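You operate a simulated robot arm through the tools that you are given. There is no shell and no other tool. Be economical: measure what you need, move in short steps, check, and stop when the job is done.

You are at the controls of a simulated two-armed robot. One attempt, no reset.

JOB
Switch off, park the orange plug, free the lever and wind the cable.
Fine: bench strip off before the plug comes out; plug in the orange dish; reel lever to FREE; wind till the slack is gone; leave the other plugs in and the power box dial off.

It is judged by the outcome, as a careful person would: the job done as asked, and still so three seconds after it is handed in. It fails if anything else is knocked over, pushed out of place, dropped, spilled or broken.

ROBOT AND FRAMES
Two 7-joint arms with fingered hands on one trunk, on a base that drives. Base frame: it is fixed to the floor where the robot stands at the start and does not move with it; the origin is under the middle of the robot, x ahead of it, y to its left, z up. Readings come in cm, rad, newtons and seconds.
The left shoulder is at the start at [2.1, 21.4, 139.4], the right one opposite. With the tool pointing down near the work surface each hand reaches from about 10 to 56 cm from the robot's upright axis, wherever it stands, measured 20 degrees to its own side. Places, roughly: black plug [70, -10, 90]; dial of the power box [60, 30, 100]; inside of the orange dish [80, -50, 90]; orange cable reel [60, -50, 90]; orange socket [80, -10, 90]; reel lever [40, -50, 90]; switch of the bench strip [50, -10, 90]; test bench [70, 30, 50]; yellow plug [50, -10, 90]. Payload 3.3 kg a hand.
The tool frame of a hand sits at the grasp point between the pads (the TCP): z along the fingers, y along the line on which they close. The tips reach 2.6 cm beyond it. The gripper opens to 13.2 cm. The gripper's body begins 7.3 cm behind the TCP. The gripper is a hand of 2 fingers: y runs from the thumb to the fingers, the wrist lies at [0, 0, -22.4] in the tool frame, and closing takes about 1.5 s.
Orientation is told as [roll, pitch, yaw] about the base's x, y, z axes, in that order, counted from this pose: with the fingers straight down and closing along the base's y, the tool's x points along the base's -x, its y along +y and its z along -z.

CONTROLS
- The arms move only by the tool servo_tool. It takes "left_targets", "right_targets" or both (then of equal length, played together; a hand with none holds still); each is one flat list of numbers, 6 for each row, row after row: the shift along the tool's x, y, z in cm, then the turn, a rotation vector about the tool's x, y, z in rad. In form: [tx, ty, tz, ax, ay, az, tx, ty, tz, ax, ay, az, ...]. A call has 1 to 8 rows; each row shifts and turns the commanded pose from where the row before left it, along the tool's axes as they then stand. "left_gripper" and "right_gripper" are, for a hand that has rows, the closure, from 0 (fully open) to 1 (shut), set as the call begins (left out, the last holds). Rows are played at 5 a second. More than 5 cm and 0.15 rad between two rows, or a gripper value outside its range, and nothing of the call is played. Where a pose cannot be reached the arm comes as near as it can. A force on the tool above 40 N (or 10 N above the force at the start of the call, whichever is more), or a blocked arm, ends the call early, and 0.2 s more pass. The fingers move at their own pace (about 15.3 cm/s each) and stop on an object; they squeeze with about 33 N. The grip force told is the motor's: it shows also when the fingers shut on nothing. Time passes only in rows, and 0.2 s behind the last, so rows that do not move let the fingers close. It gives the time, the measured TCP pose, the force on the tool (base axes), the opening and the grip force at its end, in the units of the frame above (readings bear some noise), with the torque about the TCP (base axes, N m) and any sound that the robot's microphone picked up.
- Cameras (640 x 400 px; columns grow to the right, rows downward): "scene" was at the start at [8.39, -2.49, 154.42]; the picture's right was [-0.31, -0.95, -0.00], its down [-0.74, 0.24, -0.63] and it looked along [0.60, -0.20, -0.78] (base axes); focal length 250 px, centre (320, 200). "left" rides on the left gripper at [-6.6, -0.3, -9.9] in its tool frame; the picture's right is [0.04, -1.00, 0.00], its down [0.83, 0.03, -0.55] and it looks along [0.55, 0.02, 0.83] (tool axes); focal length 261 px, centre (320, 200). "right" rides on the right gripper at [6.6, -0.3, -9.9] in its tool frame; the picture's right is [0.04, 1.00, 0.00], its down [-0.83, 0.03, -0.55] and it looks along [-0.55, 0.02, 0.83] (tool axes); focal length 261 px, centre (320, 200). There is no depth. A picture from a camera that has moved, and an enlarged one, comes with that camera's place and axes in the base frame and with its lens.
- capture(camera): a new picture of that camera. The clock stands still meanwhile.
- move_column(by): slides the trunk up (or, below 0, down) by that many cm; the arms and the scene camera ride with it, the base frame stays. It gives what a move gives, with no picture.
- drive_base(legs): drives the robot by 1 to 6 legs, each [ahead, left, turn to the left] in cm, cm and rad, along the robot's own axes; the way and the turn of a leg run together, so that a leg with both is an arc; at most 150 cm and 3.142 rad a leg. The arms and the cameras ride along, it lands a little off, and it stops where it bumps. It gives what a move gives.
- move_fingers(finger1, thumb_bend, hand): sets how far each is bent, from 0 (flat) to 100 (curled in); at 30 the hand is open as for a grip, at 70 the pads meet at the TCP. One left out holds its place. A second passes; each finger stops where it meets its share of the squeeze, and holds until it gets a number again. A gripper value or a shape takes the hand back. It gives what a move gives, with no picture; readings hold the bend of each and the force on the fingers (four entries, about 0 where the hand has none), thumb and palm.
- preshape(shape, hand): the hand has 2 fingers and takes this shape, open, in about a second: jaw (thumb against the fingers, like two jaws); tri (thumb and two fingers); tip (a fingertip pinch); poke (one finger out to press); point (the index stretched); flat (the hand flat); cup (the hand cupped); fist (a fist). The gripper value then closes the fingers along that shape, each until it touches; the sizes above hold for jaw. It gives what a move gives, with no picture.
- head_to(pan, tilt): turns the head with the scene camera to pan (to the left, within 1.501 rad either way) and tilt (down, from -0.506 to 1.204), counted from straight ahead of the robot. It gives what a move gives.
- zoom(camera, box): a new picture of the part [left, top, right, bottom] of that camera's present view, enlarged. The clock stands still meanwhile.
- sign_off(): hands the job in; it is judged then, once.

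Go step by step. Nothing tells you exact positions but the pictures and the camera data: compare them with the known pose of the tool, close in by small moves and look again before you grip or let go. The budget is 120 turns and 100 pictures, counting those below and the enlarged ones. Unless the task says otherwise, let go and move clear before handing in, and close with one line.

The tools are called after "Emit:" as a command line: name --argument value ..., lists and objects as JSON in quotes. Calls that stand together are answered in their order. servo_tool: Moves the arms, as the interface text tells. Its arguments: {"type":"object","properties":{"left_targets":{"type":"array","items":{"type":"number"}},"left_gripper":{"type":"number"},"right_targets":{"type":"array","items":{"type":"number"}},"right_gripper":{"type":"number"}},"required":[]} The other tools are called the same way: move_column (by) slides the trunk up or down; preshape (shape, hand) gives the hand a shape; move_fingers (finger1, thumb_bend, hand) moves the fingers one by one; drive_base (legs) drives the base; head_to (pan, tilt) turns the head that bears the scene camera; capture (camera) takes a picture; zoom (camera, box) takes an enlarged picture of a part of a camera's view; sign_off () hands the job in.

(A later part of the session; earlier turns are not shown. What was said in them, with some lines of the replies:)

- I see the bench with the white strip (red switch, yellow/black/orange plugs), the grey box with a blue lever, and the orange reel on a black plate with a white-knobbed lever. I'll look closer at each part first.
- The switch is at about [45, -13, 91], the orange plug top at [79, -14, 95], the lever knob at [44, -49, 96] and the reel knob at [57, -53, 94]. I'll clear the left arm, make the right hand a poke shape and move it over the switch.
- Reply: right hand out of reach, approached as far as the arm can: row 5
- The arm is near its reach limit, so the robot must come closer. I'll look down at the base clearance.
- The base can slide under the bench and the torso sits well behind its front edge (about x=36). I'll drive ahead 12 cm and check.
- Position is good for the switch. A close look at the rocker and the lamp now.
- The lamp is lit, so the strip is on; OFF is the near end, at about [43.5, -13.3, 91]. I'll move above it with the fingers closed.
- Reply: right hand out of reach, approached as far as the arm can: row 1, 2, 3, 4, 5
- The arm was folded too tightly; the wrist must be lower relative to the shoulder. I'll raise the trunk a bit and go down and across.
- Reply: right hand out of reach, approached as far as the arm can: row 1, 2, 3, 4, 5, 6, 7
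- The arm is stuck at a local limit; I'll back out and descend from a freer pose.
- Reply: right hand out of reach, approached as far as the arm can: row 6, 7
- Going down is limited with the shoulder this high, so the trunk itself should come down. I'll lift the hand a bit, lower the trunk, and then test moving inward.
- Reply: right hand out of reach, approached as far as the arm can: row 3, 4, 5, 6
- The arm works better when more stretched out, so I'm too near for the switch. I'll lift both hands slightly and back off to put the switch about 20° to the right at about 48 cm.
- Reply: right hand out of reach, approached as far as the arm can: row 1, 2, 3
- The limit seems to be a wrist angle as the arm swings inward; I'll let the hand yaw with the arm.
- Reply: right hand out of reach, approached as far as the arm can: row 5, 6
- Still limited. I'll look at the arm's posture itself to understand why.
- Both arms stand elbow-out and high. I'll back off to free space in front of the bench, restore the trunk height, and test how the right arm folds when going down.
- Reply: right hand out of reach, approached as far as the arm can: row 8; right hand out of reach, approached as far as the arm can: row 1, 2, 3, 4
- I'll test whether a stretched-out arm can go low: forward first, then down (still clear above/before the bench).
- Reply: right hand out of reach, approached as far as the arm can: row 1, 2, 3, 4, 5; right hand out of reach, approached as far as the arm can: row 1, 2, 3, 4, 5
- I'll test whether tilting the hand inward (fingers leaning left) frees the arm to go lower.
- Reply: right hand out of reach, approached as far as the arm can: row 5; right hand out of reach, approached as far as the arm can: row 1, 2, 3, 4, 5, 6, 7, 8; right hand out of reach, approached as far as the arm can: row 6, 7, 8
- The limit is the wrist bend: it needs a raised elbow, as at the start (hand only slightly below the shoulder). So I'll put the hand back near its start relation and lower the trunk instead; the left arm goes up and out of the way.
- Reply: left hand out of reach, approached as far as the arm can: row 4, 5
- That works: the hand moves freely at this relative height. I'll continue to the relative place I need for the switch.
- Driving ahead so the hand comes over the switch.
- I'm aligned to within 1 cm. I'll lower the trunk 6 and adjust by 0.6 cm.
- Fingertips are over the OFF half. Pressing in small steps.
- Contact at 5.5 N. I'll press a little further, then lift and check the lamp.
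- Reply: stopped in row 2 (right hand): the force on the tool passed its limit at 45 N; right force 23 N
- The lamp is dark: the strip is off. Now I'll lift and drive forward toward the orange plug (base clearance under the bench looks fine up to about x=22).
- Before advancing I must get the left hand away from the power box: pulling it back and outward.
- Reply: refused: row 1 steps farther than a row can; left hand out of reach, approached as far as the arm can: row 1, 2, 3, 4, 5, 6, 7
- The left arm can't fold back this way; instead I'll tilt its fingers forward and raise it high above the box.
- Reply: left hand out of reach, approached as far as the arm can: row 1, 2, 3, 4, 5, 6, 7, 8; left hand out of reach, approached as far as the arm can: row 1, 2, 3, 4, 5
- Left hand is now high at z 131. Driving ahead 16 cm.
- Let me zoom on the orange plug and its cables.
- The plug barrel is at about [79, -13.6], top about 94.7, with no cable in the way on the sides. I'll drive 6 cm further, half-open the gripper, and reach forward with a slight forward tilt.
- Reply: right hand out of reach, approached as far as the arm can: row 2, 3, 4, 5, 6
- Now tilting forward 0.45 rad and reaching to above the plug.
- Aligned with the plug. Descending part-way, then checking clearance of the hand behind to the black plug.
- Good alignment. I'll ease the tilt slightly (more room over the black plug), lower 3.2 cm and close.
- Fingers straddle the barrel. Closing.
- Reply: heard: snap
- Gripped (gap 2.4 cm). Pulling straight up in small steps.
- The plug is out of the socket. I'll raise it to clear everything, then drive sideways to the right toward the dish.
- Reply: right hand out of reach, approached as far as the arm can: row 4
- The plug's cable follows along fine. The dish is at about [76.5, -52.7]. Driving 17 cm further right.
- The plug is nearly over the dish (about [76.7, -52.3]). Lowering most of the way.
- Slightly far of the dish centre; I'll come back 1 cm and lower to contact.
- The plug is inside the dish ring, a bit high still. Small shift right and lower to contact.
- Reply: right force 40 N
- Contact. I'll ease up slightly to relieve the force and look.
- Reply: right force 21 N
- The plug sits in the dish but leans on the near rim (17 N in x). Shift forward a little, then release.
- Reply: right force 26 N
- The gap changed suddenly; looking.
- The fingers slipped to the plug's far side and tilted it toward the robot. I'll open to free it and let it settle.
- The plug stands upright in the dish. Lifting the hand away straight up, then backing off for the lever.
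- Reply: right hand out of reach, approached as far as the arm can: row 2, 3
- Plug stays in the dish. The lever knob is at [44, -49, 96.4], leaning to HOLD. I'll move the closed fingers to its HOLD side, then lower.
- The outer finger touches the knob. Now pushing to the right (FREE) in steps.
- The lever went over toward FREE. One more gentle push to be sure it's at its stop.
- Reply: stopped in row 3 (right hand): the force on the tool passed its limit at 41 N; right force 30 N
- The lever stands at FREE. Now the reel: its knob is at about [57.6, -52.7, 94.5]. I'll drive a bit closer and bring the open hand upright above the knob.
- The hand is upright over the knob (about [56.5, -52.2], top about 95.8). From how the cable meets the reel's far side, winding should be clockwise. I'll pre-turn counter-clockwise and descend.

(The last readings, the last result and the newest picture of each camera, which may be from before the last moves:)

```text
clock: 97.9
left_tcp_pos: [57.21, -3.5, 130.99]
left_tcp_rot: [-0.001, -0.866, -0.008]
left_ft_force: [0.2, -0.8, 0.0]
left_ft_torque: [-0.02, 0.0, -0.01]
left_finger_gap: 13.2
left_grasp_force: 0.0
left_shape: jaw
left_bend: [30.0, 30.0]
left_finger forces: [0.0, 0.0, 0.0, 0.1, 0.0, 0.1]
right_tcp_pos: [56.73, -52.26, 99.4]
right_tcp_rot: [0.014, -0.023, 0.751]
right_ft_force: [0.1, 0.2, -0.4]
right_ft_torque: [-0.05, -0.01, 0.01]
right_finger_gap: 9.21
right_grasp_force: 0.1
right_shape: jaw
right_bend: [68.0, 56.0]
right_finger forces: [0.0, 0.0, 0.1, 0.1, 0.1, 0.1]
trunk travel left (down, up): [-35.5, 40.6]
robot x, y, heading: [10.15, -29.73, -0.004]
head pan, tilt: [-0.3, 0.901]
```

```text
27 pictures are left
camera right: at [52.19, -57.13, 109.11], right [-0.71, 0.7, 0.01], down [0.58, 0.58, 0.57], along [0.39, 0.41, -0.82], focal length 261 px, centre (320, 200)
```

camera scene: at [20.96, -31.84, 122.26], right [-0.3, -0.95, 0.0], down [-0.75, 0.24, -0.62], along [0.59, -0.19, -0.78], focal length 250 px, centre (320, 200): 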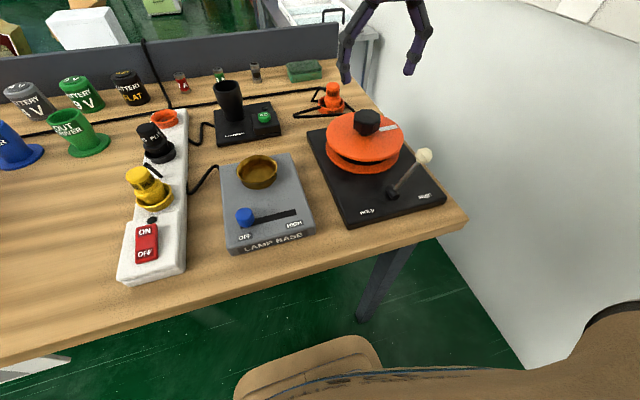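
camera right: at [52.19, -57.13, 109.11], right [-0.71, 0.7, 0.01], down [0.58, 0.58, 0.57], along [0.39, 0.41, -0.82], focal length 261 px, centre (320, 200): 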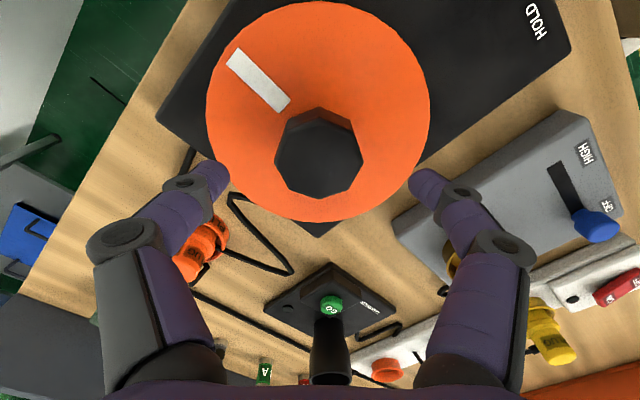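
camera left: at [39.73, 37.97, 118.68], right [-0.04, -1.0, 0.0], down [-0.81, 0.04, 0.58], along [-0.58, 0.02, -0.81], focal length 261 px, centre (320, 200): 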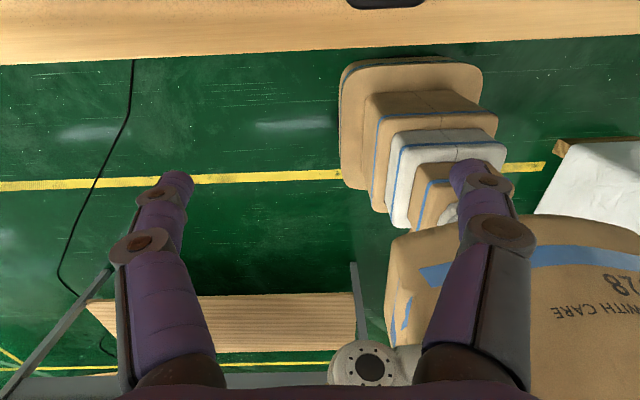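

Centred well. Descending 4.5 cm and gripping the knob.

Emit:
servo_tool --right_targets '[0, -0.2, 1.5, 0, 0, 0, 0, 0, 1.5, 0, 0, 0, 0, 0, 1.4, 0, 0, 0, 0, 0, 0, 0, 0, 0]'

Emit:
servo_tool --right_targets '[0, 0, 0, 0, 0, 0, 0, 0, 0, 0, 0, 0, 0, 0, 0, 0, 0, 0, 0, 0, 0, 0, 0, 0, 0, 0, 0, 0, 0, 0, 0, 0, 0, 0, 0, 0]' --right_gripper 1

Emit:
capture --camera "right"

```text
clock: 98.9
left_tcp_pos: [57.24, -3.47, 130.97]
left_tcp_rot: [-0.003, -0.868, -0.007]
left_ft_force: [-0.3, -0.1, 1.1]
left_ft_torque: [0.0, -0.04, 0.02]
left_finger_gap: 13.18
left_grasp_force: 0.0
left_shape: jaw
left_bend: [30.0, 30.0]
left_finger forces: [0.0, 0.1, 0.1, 0.0, 0.0, 0.0]
right_tcp_pos: [56.95, -52.25, 95.02]
right_tcp_rot: [0.013, -0.021, 0.748]
right_ft_force: [-0.8, 0.5, -0.4]
right_ft_torque: [0.0, 0.02, 0.03]
right_finger_gap: 9.22
right_grasp_force: 0.1
right_shape: jaw
right_bend: [68.0, 56.0]
right_finger forces: [0.0, 0.0, 0.0, 0.0, 0.0, 0.0]
trunk travel left (down, up): [-35.5, 40.6]
robot x, y, heading: [10.41, -29.62, -0.012]
head pan, tilt: [-0.3, 0.901]
```

```text
clock: 100.3
left_tcp_pos: [57.36, -3.55, 131.05]
left_tcp_rot: [0.0, -0.866, -0.007]
left_ft_force: [0.6, 0.0, 0.6]
left_ft_torque: [0.03, -0.02, 0.0]
left_finger_gap: 13.2
left_grasp_force: 0.0
left_shape: jaw
left_bend: [30.0, 30.0]
left_finger forces: [0.0, 0.0, 0.0, 0.0, 0.1, 0.1]
right_tcp_pos: [56.96, -52.38, 94.97]
right_tcp_rot: [0.016, -0.019, 0.747]
right_ft_force: [-2.1, -0.9, -21.4]
right_ft_torque: [-0.18, -0.14, 0.01]
right_finger_gap: 3.81
right_grasp_force: 33.2
right_shape: jaw
right_bend: [73.0, 72.0]
right_finger forces: [33.7, 0.0, 0.0, 0.0, 32.2, 0.0]
trunk travel left (down, up): [-35.5, 40.6]
robot x, y, heading: [10.58, -29.54, -0.005]
head pan, tilt: [-0.3, 0.901]
```

```text
26 pictures are left
camera right: at [52.42, -57.23, 104.69], right [-0.71, 0.7, 0.01], down [0.58, 0.58, 0.57], along [0.39, 0.41, -0.82], focal length 261 px, centre (320, 200)
```

right: 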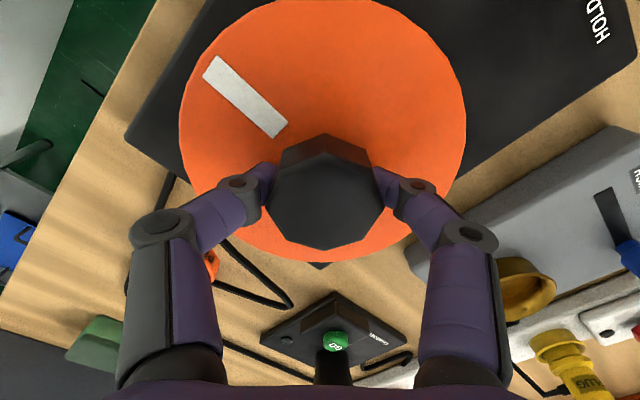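

Gripped. Turning clockwise about 1 rad and watching the cable.

Emit:
servo_tool --right_targets '[0, 0, 0.1, 0, 0, 0.14, 0, 0, 0, 0, 0, 0.14, 0, 0, 0, 0, 0, 0.14, 0, 0, 0, 0, 0, 0.14, 0, 0, 0, 0, 0, 0.14, 0, 0, 0, 0, 0, 0.14, 0, 0, 0, 0, 0, 0.14, 0, 0, 0, 0, 0, 0.14]'

Emit:
zoom --camera "scene" --box '[270, 60, 470, 240]'

Emit:
capture --camera "right"

```text
clock: 102.1
left_tcp_pos: [57.19, -3.59, 131.08]
left_tcp_rot: [0.0, -0.869, -0.009]
left_ft_force: [-0.2, -0.2, -0.3]
left_ft_torque: [-0.02, 0.0, 0.0]
left_finger_gap: 13.18
left_grasp_force: 0.1
left_shape: jaw
left_bend: [30.0, 30.0]
left_finger forces: [0.0, 0.0, 0.0, 0.0, 0.1, 0.0]
right_tcp_pos: [56.94, -52.33, 94.91]
right_tcp_rot: [0.026, 0.001, -0.373]
right_ft_force: [-7.2, -9.0, -6.6]
right_ft_torque: [-0.69, 0.28, 0.04]
right_finger_gap: 3.79
right_grasp_force: 32.9
right_shape: jaw
right_bend: [73.0, 72.0]
right_finger forces: [31.6, 0.0, 0.0, 0.0, 46.4, 0.0]
trunk travel left (down, up): [-35.5, 40.6]
robot x, y, heading: [10.08, -29.76, -0.009]
head pan, tilt: [-0.3, 0.901]
```

```text
2.22 times, centred on (370, 150) of scene
camera zoom: at [20.92, -31.96, 122.26], right [-0.3, -0.95, 0.0], down [-0.75, 0.24, -0.62], along [0.59, -0.19, -0.78], focal length 557 px, centre (209, 311)
```

zoom: 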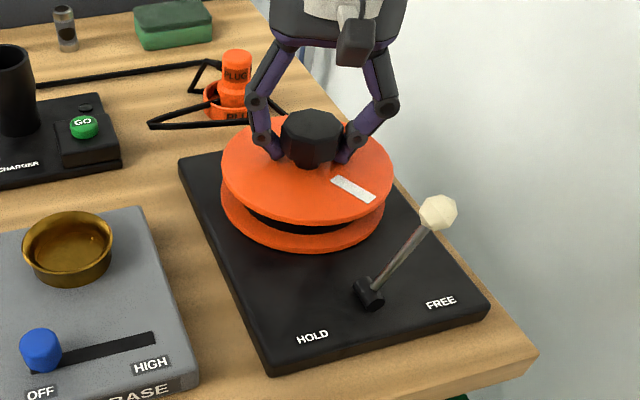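

```text
24 pictures are left
camera right: at [50.72, -50.49, 104.8], right [0.33, 0.94, 0.03], down [0.78, -0.29, 0.55], along [0.53, -0.16, -0.83], focal length 261 px, centre (320, 200)
```

right: 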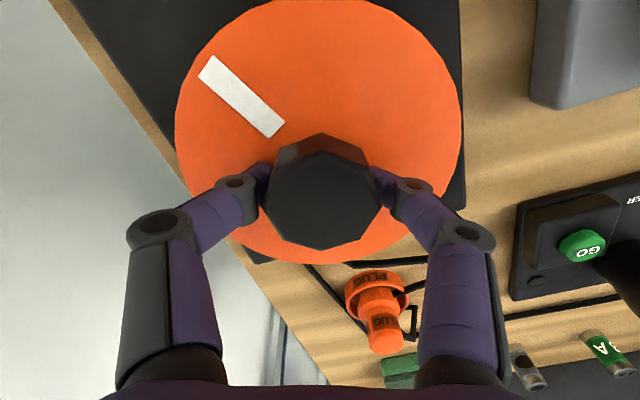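

The reel turns with the hand. I'll turn on a bit and compare the cable in the same view.

Emit:
servo_tool --right_targets '[0, 0, 0, 0, 0, 0.14, 0, 0, 0, 0, 0, 0.14, 0, 0, 0, 0, 0, 0.14, 0, 0, 0, 0, 0, 0.14, 0, 0, 0, 0, 0, 0.14, 0, 0, 0, 0, 0, 0.14]'

Emit:
zoom --camera "scene" --box '[270, 60, 470, 240]'

```text
clock: 103.5
left_tcp_pos: [57.24, -3.62, 130.99]
left_tcp_rot: [0.0, -0.867, -0.006]
left_ft_force: [0.6, 0.4, -0.5]
left_ft_torque: [0.0, -0.02, -0.03]
left_finger_gap: 13.19
left_grasp_force: 0.1
left_shape: jaw
left_bend: [30.0, 30.0]
left_finger forces: [0.0, 0.1, 0.0, 0.0, 0.0, 0.0]
right_tcp_pos: [56.86, -52.34, 94.87]
right_tcp_rot: [0.013, 0.023, -1.214]
right_ft_force: [-10.6, -7.7, -12.3]
right_ft_torque: [-0.24, 0.31, 0.02]
right_finger_gap: 3.78
right_grasp_force: 33.0
right_shape: jaw
right_bend: [73.0, 72.0]
right_finger forces: [28.5, 0.1, 0.0, 0.0, 43.0, 0.0]
trunk travel left (down, up): [-35.5, 40.6]
robot x, y, heading: [10.31, -29.65, -0.005]
head pan, tilt: [-0.3, 0.901]
```

```text
2.22 times, centred on (370, 150) of scene
camera zoom: at [20.9, -31.98, 122.25], right [-0.3, -0.95, 0.0], down [-0.75, 0.24, -0.62], along [0.59, -0.19, -0.78], focal length 557 px, centre (209, 311)
```

zoom: 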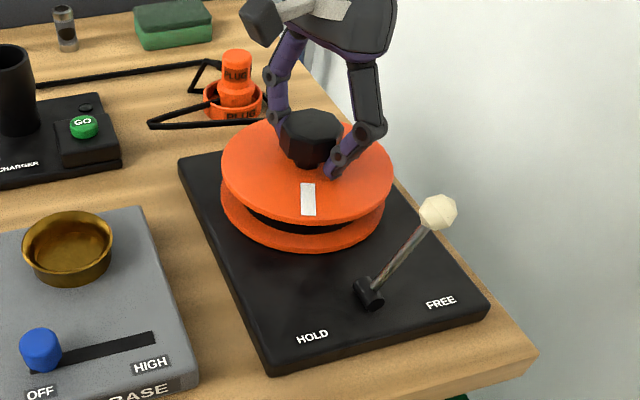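

Not much visible change yet. Continuing this stroke to see how far the wrist goes.

Emit:
servo_tool --right_targets '[0, 0, 0, 0, 0, 0.14, 0, 0, 0, 0, 0, 0.14, 0, 0, 0, 0, 0, 0.14, 0, 0, 0, 0, 0, 0.14, 0, 0, 0, 0, 0, 0.14]'

Emit:
capture --camera "right"

```text
clock: 104.7
left_tcp_pos: [57.12, -3.67, 131.14]
left_tcp_rot: [0.001, -0.869, -0.009]
left_ft_force: [-0.1, 0.5, 1.2]
left_ft_torque: [0.0, 0.02, -0.03]
left_finger_gap: 13.18
left_grasp_force: 0.1
left_shape: jaw
left_bend: [30.0, 30.0]
left_finger forces: [0.0, 0.1, 0.1, 0.1, 0.1, 0.0]
right_tcp_pos: [56.87, -52.4, 94.93]
right_tcp_rot: [-0.004, 0.028, -1.913]
right_ft_force: [-16.4, -8.7, -11.5]
right_ft_torque: [-0.08, 0.33, 0.04]
right_finger_gap: 3.78
right_grasp_force: 33.0
right_shape: jaw
right_bend: [74.0, 72.0]
right_finger forces: [26.0, 0.1, 0.1, 0.0, 40.3, 0.0]
trunk travel left (down, up): [-35.5, 40.6]
robot x, y, heading: [10.16, -29.5, -0.006]
head pan, tilt: [-0.3, 0.901]
```

```text
22 pictures are left
camera right: at [58.81, -46.41, 104.93], right [0.95, -0.3, 0.0], down [-0.25, -0.81, 0.53], along [-0.16, -0.51, -0.85], focal length 261 px, centre (320, 200)
```

right: 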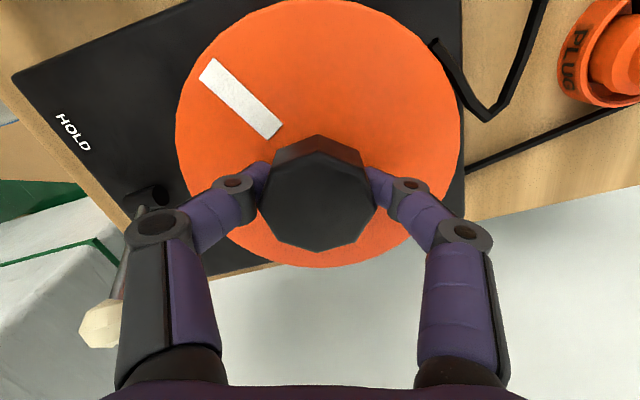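

Let me look closely at the cable near dish and reel.

Emit:
zoom --camera "scene" --box '[270, 70, 390, 145]'

```text
5.33 times, centred on (330, 108) of scene
camera zoom: at [20.83, -31.99, 122.26], right [-0.3, -0.95, 0.0], down [-0.75, 0.24, -0.62], along [0.59, -0.19, -0.78], focal length 1336 px, centre (267, 693)
```

zoom: 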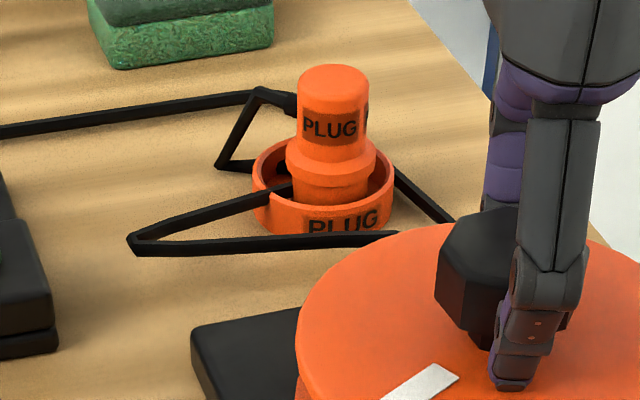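

I can't confirm shrinking slack; near the reel the cable seems to leave clockwise-wise, which would mean winding is counter-clockwise. I'll turn back counter-clockwise and compare.

Emit:
servo_tool --right_targets '[0, 0, 0, 0, 0, -0.145, 0, 0, 0, 0, 0, -0.145, 0, 0, 0, 0, 0, -0.145, 0, 0, 0, 0, 0, -0.145, 0, 0, 0, 0, 0, -0.145, 0, 0, 0, 0, 0, -0.145, 0, 0, 0, 0, 0, -0.145, 0, 0, 0, 0, 0, -0.145]'

Emit:
servo_tool --right_targets '[0, 0, 0, 0, 0, -0.145, 0, 0, 0, 0, 0, -0.145, 0, 0, 0, 0, 0, -0.145, 0, 0, 0, 0, 0, -0.145, 0, 0, 0, 0, 0, -0.145, 0, 0, 0, 0, 0, -0.145, 0, 0, 0, 0, 0, -0.145, 0, 0, 0, 0, 0, -0.145]'

Emit:
zoom --camera "scene" --box '[270, 70, 390, 145]'

```text
clock: 106.5
left_tcp_pos: [57.26, -3.59, 130.99]
left_tcp_rot: [0.0, -0.868, -0.006]
left_ft_force: [0.0, 0.5, -0.1]
left_ft_torque: [0.02, 0.03, 0.04]
left_finger_gap: 13.17
left_grasp_force: 0.0
left_shape: jaw
left_bend: [30.0, 30.0]
left_finger forces: [0.0, 0.1, 0.0, 0.1, 0.0, 0.1]
right_tcp_pos: [56.9, -52.44, 94.86]
right_tcp_rot: [0.022, 0.013, -0.747]
right_ft_force: [-6.8, -4.8, -11.5]
right_ft_torque: [-0.61, 0.61, 0.0]
right_finger_gap: 3.75
right_grasp_force: 32.8
right_shape: jaw
right_bend: [73.0, 72.0]
right_finger forces: [34.8, 0.0, 0.1, 0.0, 44.2, 0.0]
trunk travel left (down, up): [-35.5, 40.6]
robot x, y, heading: [10.26, -29.38, -0.01]
head pan, tilt: [-0.3, 0.901]
```

```text
clock: 108.3
left_tcp_pos: [57.36, -3.53, 130.9]
left_tcp_rot: [-0.001, -0.866, -0.007]
left_ft_force: [0.5, -0.4, 0.0]
left_ft_torque: [-0.02, 0.0, -0.01]
left_finger_gap: 13.18
left_grasp_force: 0.0
left_shape: jaw
left_bend: [30.0, 30.0]
left_finger forces: [0.0, 0.0, 0.0, 0.1, 0.1, 0.0]
right_tcp_pos: [56.99, -52.23, 94.81]
right_tcp_rot: [0.021, -0.017, 0.413]
right_ft_force: [-0.5, 0.8, -11.8]
right_ft_torque: [-0.43, -0.08, -0.04]
right_finger_gap: 3.66
right_grasp_force: 32.9
right_shape: jaw
right_bend: [73.0, 72.0]
right_finger forces: [33.8, 0.0, 0.1, 0.0, 39.3, 0.1]
trunk travel left (down, up): [-35.5, 40.6]
robot x, y, heading: [10.08, -29.45, -0.008]
head pan, tilt: [-0.3, 0.901]
```

```text
5.33 times, centred on (330, 108) of scene
camera zoom: at [21.04, -31.87, 122.25], right [-0.3, -0.95, 0.0], down [-0.75, 0.24, -0.62], along [0.59, -0.19, -0.78], focal length 1336 px, centre (267, 693)
```

zoom: 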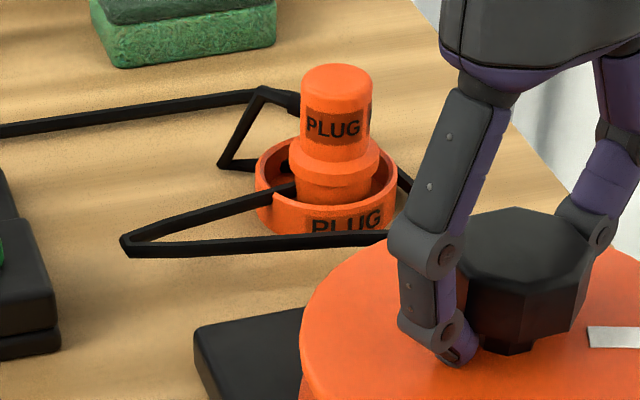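

Counter-clockwise made the loop slightly bigger, so clockwise is right. I'll do ratcheting strokes of 2.36 rad (three flats) clockwise.

Emit:
servo_tool --right_targets '[0, 0, 0, 0, 0, 0.14725, 0, 0, 0, 0, 0, 0.14725, 0, 0, 0, 0, 0, 0.14725, 0, 0, 0, 0, 0, 0.14725, 0, 0, 0, 0, 0, 0.14725, 0, 0, 0, 0, 0, 0.14725, 0, 0, 0, 0, 0, 0.14725, 0, 0, 0, 0, 0, 0.14725]'

Emit:
servo_tool --right_targets '[0, 0, 0, 0, 0, 0.14725, 0, 0, 0, 0, 0, 0.14725, 0, 0, 0, 0, 0, 0.14725, 0, 0, 0, 0, 0, 0.14725, 0, 0, 0, 0, 0, 0.14725, 0, 0, 0, 0, 0, 0.14725, 0, 0, 0, 0, 0, 0.14725, 0, 0, 0, 0, 0, 0.14725]'

Emit:
servo_tool --right_targets '[0, 0, 0, 0, 0, 0, 0, 0, 0, 0, 0, 0, 0, 0, 0, 0, 0, 0]' --right_gripper 0.5

Emit:
servo_tool --right_targets '[0, 0, 0, 0, 0, -0.14725, 0, 0, 0, 0, 0, -0.14725, 0, 0, 0, 0, 0, -0.14725, 0, 0, 0, 0, 0, -0.14725, 0, 0, 0, 0, 0, -0.14725, 0, 0, 0, 0, 0, -0.14725, 0, 0, 0, 0, 0, -0.14725, 0, 0, 0, 0, 0, -0.14725]'

Emit:
servo_tool --right_targets '[0, 0, 0, 0, 0, -0.14725, 0, 0, 0, 0, 0, -0.14725, 0, 0, 0, 0, 0, -0.14725, 0, 0, 0, 0, 0, -0.14725, 0, 0, 0, 0, 0, -0.14725, 0, 0, 0, 0, 0, -0.14725, 0, 0, 0, 0, 0, -0.14725, 0, 0, 0, 0, 0, -0.14725]'

Emit:
zoom --camera "scene" --box '[270, 70, 390, 145]'

```text
clock: 110.1
left_tcp_pos: [57.3, -3.72, 131.02]
left_tcp_rot: [0.0, -0.867, -0.01]
left_ft_force: [0.1, 0.4, -0.1]
left_ft_torque: [-0.03, 0.02, 0.0]
left_finger_gap: 13.18
left_grasp_force: 0.0
left_shape: jaw
left_bend: [30.0, 30.0]
left_finger forces: [0.0, 0.1, 0.0, 0.0, 0.1, 0.1]
right_tcp_pos: [56.92, -52.28, 94.91]
right_tcp_rot: [0.022, 0.013, -0.771]
right_ft_force: [-5.1, -8.0, -12.5]
right_ft_torque: [-0.44, 0.25, 0.05]
right_finger_gap: 3.67
right_grasp_force: 33.1
right_shape: jaw
right_bend: [73.0, 72.0]
right_finger forces: [31.3, 0.1, 0.1, 0.0, 44.6, 0.0]
trunk travel left (down, up): [-35.5, 40.6]
robot x, y, heading: [10.33, -29.54, -0.005]
head pan, tilt: [-0.3, 0.901]
```

```text
clock: 111.9
left_tcp_pos: [57.23, -3.78, 131.09]
left_tcp_rot: [0.0, -0.867, -0.01]
left_ft_force: [-0.1, 0.9, -0.4]
left_ft_torque: [0.02, 0.0, 0.01]
left_finger_gap: 13.19
left_grasp_force: 0.1
left_shape: jaw
left_bend: [30.0, 30.0]
left_finger forces: [0.0, 0.0, 0.1, 0.1, 0.1, 0.1]
right_tcp_pos: [56.98, -52.46, 94.98]
right_tcp_rot: [-0.006, 0.024, -1.951]
right_ft_force: [-16.0, -7.3, -20.5]
right_ft_torque: [-0.11, 0.26, 0.07]
right_finger_gap: 3.68
right_grasp_force: 33.0
right_shape: jaw
right_bend: [73.0, 71.0]
right_finger forces: [28.4, 0.1, 0.0, 0.0, 40.2, 0.1]
trunk travel left (down, up): [-35.5, 40.6]
robot x, y, heading: [10.18, -29.42, -0.008]
head pan, tilt: [-0.3, 0.901]
```

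```text
clock: 112.7
left_tcp_pos: [57.22, -3.52, 131.02]
left_tcp_rot: [-0.001, -0.867, -0.007]
left_ft_force: [0.2, -0.5, -0.4]
left_ft_torque: [-0.02, 0.05, 0.0]
left_finger_gap: 13.19
left_grasp_force: 0.0
left_shape: jaw
left_bend: [30.0, 30.0]
left_finger forces: [0.0, 0.0, 0.1, 0.1, 0.0, 0.1]
right_tcp_pos: [57.02, -52.18, 95.17]
right_tcp_rot: [-0.001, 0.028, -1.945]
right_ft_force: [0.1, -0.3, -1.1]
right_ft_torque: [0.01, -0.01, 0.04]
right_finger_gap: 6.52
right_grasp_force: 0.1
right_shape: jaw
right_bend: [73.0, 70.0]
right_finger forces: [0.0, 0.0, 0.1, 0.0, 0.1, 0.1]
trunk travel left (down, up): [-35.5, 40.6]
robot x, y, heading: [10.26, -29.2, -0.011]
head pan, tilt: [-0.3, 0.901]
```

```text
clock: 114.5
left_tcp_pos: [57.18, -3.51, 130.93]
left_tcp_rot: [-0.002, -0.866, -0.006]
left_ft_force: [-0.5, -0.1, 0.6]
left_ft_torque: [-0.01, -0.03, 0.02]
left_finger_gap: 13.2
left_grasp_force: 0.0
left_shape: jaw
left_bend: [30.0, 30.0]
left_finger forces: [0.0, 0.0, 0.1, 0.1, 0.0, 0.1]
right_tcp_pos: [56.82, -52.26, 95.03]
right_tcp_rot: [0.023, 0.013, -0.766]
right_ft_force: [0.9, 0.7, -0.1]
right_ft_torque: [-0.03, 0.01, 0.0]
right_finger_gap: 6.57
right_grasp_force: 0.1
right_shape: jaw
right_bend: [73.0, 70.0]
right_finger forces: [0.0, 0.0, 0.0, 0.0, 0.0, 0.0]
trunk travel left (down, up): [-35.5, 40.6]
robot x, y, heading: [10.23, -29.44, -0.01]
head pan, tilt: [-0.3, 0.901]
```

```text
clock: 116.3
left_tcp_pos: [57.28, -3.7, 130.95]
left_tcp_rot: [-0.002, -0.868, -0.007]
left_ft_force: [0.2, 0.2, -0.3]
left_ft_torque: [0.02, 0.01, 0.02]
left_finger_gap: 13.17
left_grasp_force: 0.1
left_shape: jaw
left_bend: [30.0, 30.0]
left_finger forces: [0.1, 0.0, 0.0, 0.1, 0.0, 0.0]
right_tcp_pos: [57.0, -52.22, 95.13]
right_tcp_rot: [0.018, -0.015, 0.414]
right_ft_force: [1.5, 0.1, 0.0]
right_ft_torque: [0.02, -0.01, 0.01]
right_finger_gap: 6.56
right_grasp_force: 0.1
right_shape: jaw
right_bend: [73.0, 70.0]
right_finger forces: [0.1, 0.0, 0.0, 0.0, 0.0, 0.0]
trunk travel left (down, up): [-35.5, 40.6]
robot x, y, heading: [10.04, -29.59, -0.006]
head pan, tilt: [-0.3, 0.901]
```

```text
5.33 times, centred on (330, 108) of scene
camera zoom: at [20.96, -31.84, 122.26], right [-0.3, -0.95, 0.0], down [-0.75, 0.24, -0.62], along [0.59, -0.19, -0.78], focal length 1336 px, centre (267, 693)
```

zoom: 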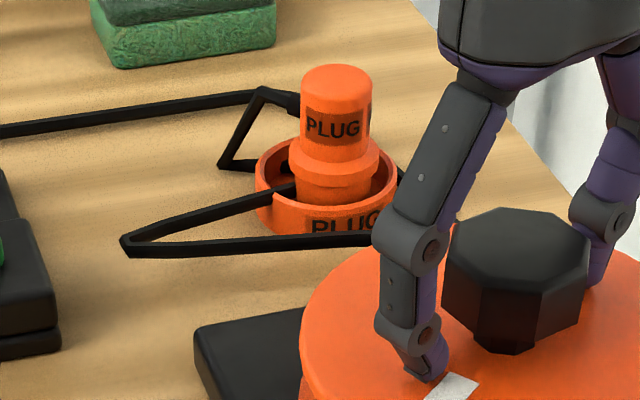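

The far part of the loop hasn't moved; the near part by the reel may be taken up first. Another clockwise stroke and a look from the same hand pose as before.

Emit:
servo_tool --right_targets '[0, 0, 0, 0, 0, 0, 0, 0, 0, 0, 0, 0, 0, 0, 0, 0, 0, 0, 0, 0, 0, 0, 0, 0]' --right_gripper 1

Emit:
servo_tool --right_targets '[0, 0, 0, 0, 0, 0.14725, 0, 0, 0, 0, 0, 0.14725, 0, 0, 0, 0, 0, 0.14725, 0, 0, 0, 0, 0, 0.14725, 0, 0, 0, 0, 0, 0.14725, 0, 0, 0, 0, 0, 0.14725, 0, 0, 0, 0, 0, 0.14725, 0, 0, 0, 0, 0, 0.14725]'

Emit:
servo_tool --right_targets '[0, 0, 0, 0, 0, 0.14725, 0, 0, 0, 0, 0, 0.14725, 0, 0, 0, 0, 0, 0.14725, 0, 0, 0, 0, 0, 0.14725, 0, 0, 0, 0, 0, 0.14725, 0, 0, 0, 0, 0, 0.14725, 0, 0, 0, 0, 0, 0.14725, 0, 0, 0, 0, 0, 0.12]'

Emit:
capture --camera "right"

```text
clock: 117.3
left_tcp_pos: [57.35, -3.63, 130.94]
left_tcp_rot: [-0.002, -0.869, -0.007]
left_ft_force: [-0.6, 0.7, 1.1]
left_ft_torque: [-0.02, 0.03, 0.03]
left_finger_gap: 13.2
left_grasp_force: 0.1
left_shape: jaw
left_bend: [30.0, 30.0]
left_finger forces: [0.1, 0.0, 0.1, 0.1, 0.0, 0.0]
right_tcp_pos: [56.94, -52.27, 94.78]
right_tcp_rot: [0.02, -0.016, 0.411]
right_ft_force: [1.5, -0.6, -11.9]
right_ft_torque: [-0.57, -0.19, -0.01]
right_finger_gap: 3.87
right_grasp_force: 33.1
right_shape: jaw
right_bend: [73.0, 71.0]
right_finger forces: [32.4, 0.1, 0.0, 0.0, 40.8, 0.1]
trunk travel left (down, up): [-35.5, 40.6]
robot x, y, heading: [10.48, -29.68, -0.012]
head pan, tilt: [-0.3, 0.901]
```

```text
clock: 119.1
left_tcp_pos: [57.26, -3.69, 131.08]
left_tcp_rot: [0.001, -0.867, -0.01]
left_ft_force: [0.8, -0.5, -0.1]
left_ft_torque: [0.04, -0.03, 0.02]
left_finger_gap: 13.21
left_grasp_force: 0.0
left_shape: jaw
left_bend: [30.0, 30.0]
left_finger forces: [0.1, 0.1, 0.1, 0.0, 0.0, 0.0]
right_tcp_pos: [56.99, -52.37, 94.92]
right_tcp_rot: [0.022, 0.016, -0.771]
right_ft_force: [-3.5, -10.8, -11.6]
right_ft_torque: [-0.7, 0.39, 0.06]
right_finger_gap: 3.82
right_grasp_force: 32.7
right_shape: jaw
right_bend: [73.0, 71.0]
right_finger forces: [33.3, 0.0, 0.0, 0.1, 55.5, 0.0]
trunk travel left (down, up): [-35.5, 40.6]
robot x, y, heading: [9.87, -29.36, -0.008]
head pan, tilt: [-0.3, 0.901]
```

```text
clock: 120.9
left_tcp_pos: [57.24, -3.87, 131.03]
left_tcp_rot: [0.002, -0.87, -0.01]
left_ft_force: [-0.1, -0.4, 0.4]
left_ft_torque: [-0.03, 0.04, 0.02]
left_finger_gap: 13.17
left_grasp_force: 0.1
left_shape: jaw
left_bend: [30.0, 30.0]
left_finger forces: [0.0, 0.0, 0.0, 0.0, 0.0, 0.0]
right_tcp_pos: [56.75, -52.51, 94.89]
right_tcp_rot: [-0.004, 0.025, -1.919]
right_ft_force: [-15.2, -16.8, -21.3]
right_ft_torque: [-0.17, 0.29, 1.39]
right_finger_gap: 3.69
right_grasp_force: 32.8
right_shape: jaw
right_bend: [74.0, 71.0]
right_finger forces: [31.3, 0.0, 0.0, 0.0, 46.6, 0.1]
trunk travel left (down, up): [-35.5, 40.6]
robot x, y, heading: [10.26, -29.44, -0.009]
head pan, tilt: [-0.3, 0.901]
```

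```text
18 pictures are left
camera right: at [58.79, -46.52, 104.9], right [0.95, -0.3, 0.0], down [-0.26, -0.81, 0.53], along [-0.16, -0.51, -0.85], focal length 261 px, centre (320, 200)
```

right: 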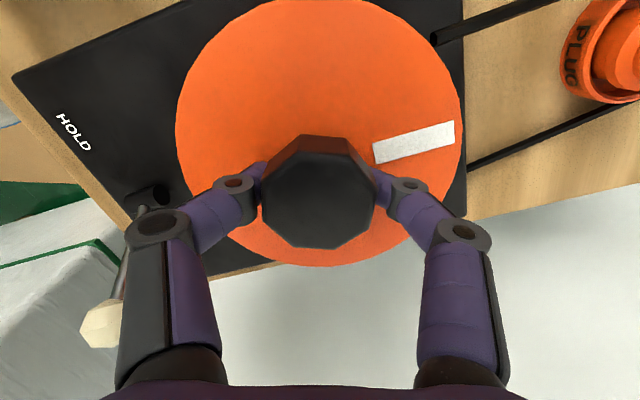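

The cable at the reel is now straight and I feel 1.4 Nm of resistance: it's taut. Checking the whole cable and plug.

Emit:
zoom --camera "scene" --box '[270, 70, 390, 145]'

Emit:
capture --camera "scene"

```text
5.33 times, centred on (330, 108) of scene
camera zoom: at [20.92, -32.12, 122.24], right [-0.3, -0.95, 0.0], down [-0.75, 0.24, -0.62], along [0.59, -0.19, -0.78], focal length 1336 px, centre (267, 693)
```

zoom: 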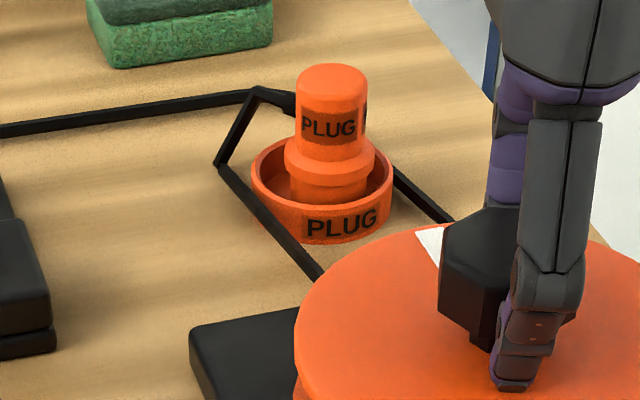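

```text
16 pictures are left
camera scene: at [20.92, -32.12, 122.24], right [-0.3, -0.95, 0.0], down [-0.75, 0.24, -0.62], along [0.59, -0.19, -0.78], focal length 250 px, centre (320, 200)
```

scene: 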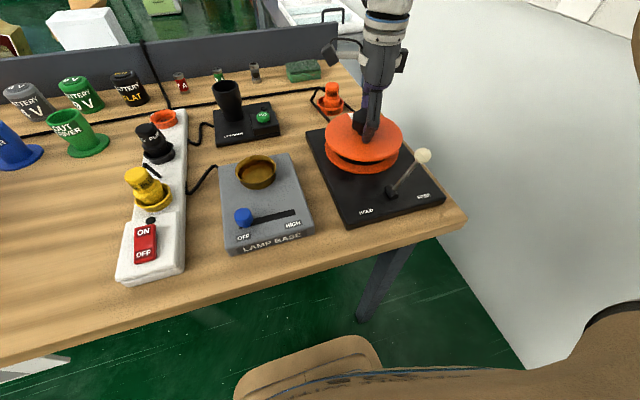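

The slack loop is gone and the plug still stands in the dish. Releasing the knob and lifting off.

Emit:
servo_tool --right_targets '[0, 0, 0, 0, 0, 0, 0, 0, 0, 0, 0, 0, 0, 0, 0, 0, 0, 0]' --right_gripper 0.45

Emit:
servo_tool --right_targets '[0, 0, -2, 0, 0, 0, 0, 0, -2, 0, 0, 0, 0, 0, -3, 0, 0, 0, 0, 0, -3, 0, 0, 0, 0, 0, 0, 0, 0, 0]'

Emit:
zoom --camera "scene" --box '[270, 70, 390, 145]'

Emit:
capture --camera "right"

```text
clock: 121.7
left_tcp_pos: [57.22, -3.48, 131.04]
left_tcp_rot: [-0.003, -0.867, -0.007]
left_ft_force: [-0.2, 0.1, 0.8]
left_ft_torque: [0.01, 0.0, -0.01]
left_finger_gap: 13.19
left_grasp_force: 0.1
left_shape: jaw
left_bend: [30.0, 30.0]
left_finger forces: [0.0, 0.0, 0.1, 0.0, 0.1, 0.1]
right_tcp_pos: [57.07, -52.18, 95.13]
right_tcp_rot: [0.0, 0.028, -1.919]
right_ft_force: [-0.5, 0.5, 0.6]
right_ft_torque: [-0.02, 0.0, 0.0]
right_finger_gap: 7.21
right_grasp_force: 0.1
right_shape: jaw
right_bend: [72.0, 70.0]
right_finger forces: [0.0, 0.1, 0.0, 0.1, 0.1, 0.0]
trunk travel left (down, up): [-35.5, 40.6]
robot x, y, heading: [10.13, -29.62, -0.013]
head pan, tilt: [-0.3, 0.901]
```

```text
clock: 122.9
left_tcp_pos: [57.2, -3.6, 131.02]
left_tcp_rot: [-0.002, -0.867, -0.006]
left_ft_force: [0.9, -0.1, 0.2]
left_ft_torque: [-0.01, 0.01, 0.02]
left_finger_gap: 13.18
left_grasp_force: 0.1
left_shape: jaw
left_bend: [30.0, 30.0]
left_finger forces: [0.0, 0.1, 0.0, 0.1, 0.0, 0.0]
right_tcp_pos: [56.68, -52.56, 104.92]
right_tcp_rot: [0.0, 0.026, -1.92]
right_ft_force: [-0.6, 0.2, 0.0]
right_ft_torque: [0.0, -0.04, 0.01]
right_finger_gap: 7.22
right_grasp_force: 0.1
right_shape: jaw
right_bend: [72.0, 70.0]
right_finger forces: [0.0, 0.1, 0.0, 0.0, 0.1, 0.1]
trunk travel left (down, up): [-35.5, 40.6]
robot x, y, heading: [10.3, -29.38, -0.008]
head pan, tilt: [-0.3, 0.901]
```

```text
5.33 times, centred on (330, 108) of scene
camera zoom: at [20.97, -31.86, 122.25], right [-0.3, -0.95, 0.0], down [-0.75, 0.24, -0.62], along [0.59, -0.19, -0.78], focal length 1336 px, centre (267, 693)
```

zoom: 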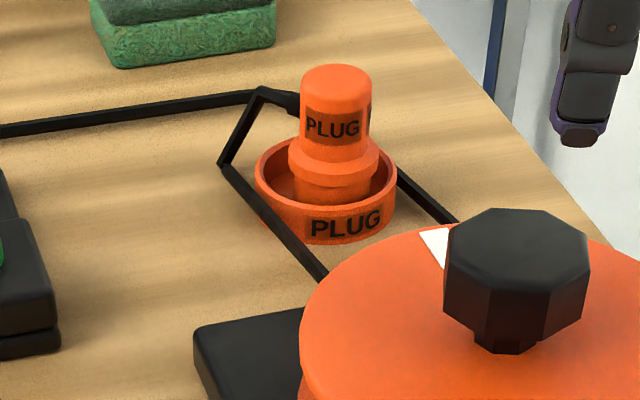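

```text
14 pictures are left
camera right: at [58.67, -46.61, 114.94], right [0.95, -0.3, 0.0], down [-0.26, -0.81, 0.53], along [-0.16, -0.51, -0.85], focal length 261 px, centre (320, 200)
```

right: 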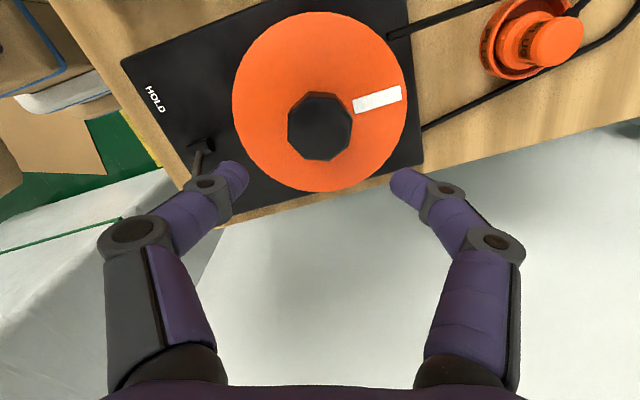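

The cable stays taut after release. Backing off clear and taking a last look.

Emit:
drive_base --legs '[[-25, 3, 0]]'

Emit:
head_to --pan -0.1 --tilt 0.65

Emit:
capture --camera "scene"

Emit:
zoom --camera "scene" --box '[240, 100, 480, 250]'

```text
clock: 124.7
left_tcp_pos: [32.89, -0.57, 131.09]
left_tcp_rot: [-0.003, -0.868, -0.007]
left_ft_force: [-0.4, 0.4, 0.3]
left_ft_torque: [0.01, -0.01, -0.03]
left_finger_gap: 13.21
left_grasp_force: 0.1
left_shape: jaw
left_bend: [30.0, 30.0]
left_finger forces: [0.0, 0.1, 0.1, 0.0, 0.0, 0.1]
right_tcp_pos: [32.39, -49.51, 104.98]
right_tcp_rot: [0.001, 0.027, -1.918]
right_ft_force: [-0.5, -1.0, 0.3]
right_ft_torque: [0.01, -0.02, 0.0]
right_finger_gap: 7.21
right_grasp_force: 0.0
right_shape: jaw
right_bend: [72.0, 70.0]
right_finger forces: [0.0, 0.1, 0.1, 0.1, 0.0, 0.0]
trunk travel left (down, up): [-35.5, 40.6]
robot x, y, heading: [-14.07, -26.73, -0.003]
head pan, tilt: [-0.3, 0.901]
```

```text
clock: 125.5
left_tcp_pos: [32.95, -0.49, 130.94]
left_tcp_rot: [-0.003, -0.869, -0.01]
left_ft_force: [-0.8, 0.2, 0.0]
left_ft_torque: [-0.01, 0.0, 0.01]
left_finger_gap: 13.19
left_grasp_force: 0.1
left_shape: jaw
left_bend: [30.0, 30.0]
left_finger forces: [0.1, 0.0, 0.0, 0.1, 0.1, 0.1]
right_tcp_pos: [32.45, -49.56, 104.87]
right_tcp_rot: [0.0, 0.026, -1.919]
right_ft_force: [0.1, -0.1, -0.5]
right_ft_torque: [0.01, -0.01, 0.0]
right_finger_gap: 7.19
right_grasp_force: 0.1
right_shape: jaw
right_bend: [72.0, 70.0]
right_finger forces: [0.1, 0.0, 0.0, 0.0, 0.0, 0.0]
trunk travel left (down, up): [-35.5, 40.6]
robot x, y, heading: [-13.89, -26.48, -0.011]
head pan, tilt: [-0.099, 0.649]
```

```text
13 pictures are left
camera scene: at [-1.87, -27.4, 124.3], right [-0.11, -0.99, 0.0], down [-0.6, 0.07, -0.8], along [0.79, -0.09, -0.61], focal length 250 px, centre (320, 200)
```

scene: 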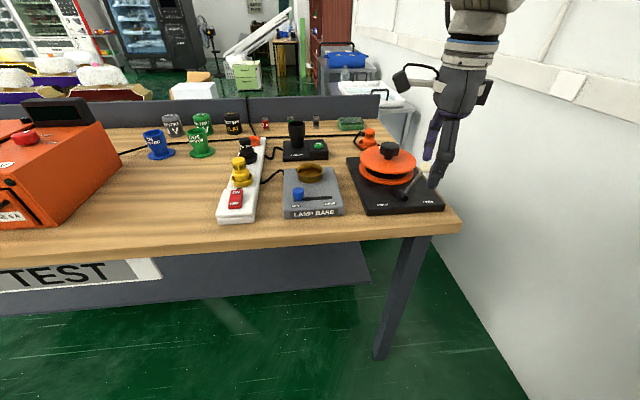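

```text
2.67 times, centred on (360, 175) of scene
camera zoom: at [-1.87, -27.4, 124.3], right [-0.11, -0.99, 0.0], down [-0.6, 0.07, -0.8], along [0.79, -0.09, -0.61], focal length 668 px, centre (213, 267)
```

zoom: 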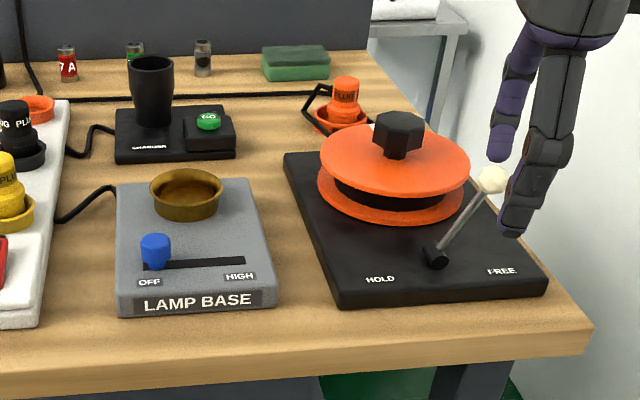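

Everything checks out: the strip is off, the plug is in the dish, the lever is at FREE, the cable is taut, the other plugs are in, and both hands are clear. Handing in.

Emit:
sign_off

```text
The job is handed in.
```

The bench strip is off, the orange plug is in the orange dish, the reel lever is at FREE and the cable is wound until taut; I left the other plugs and the power box dial untouched.
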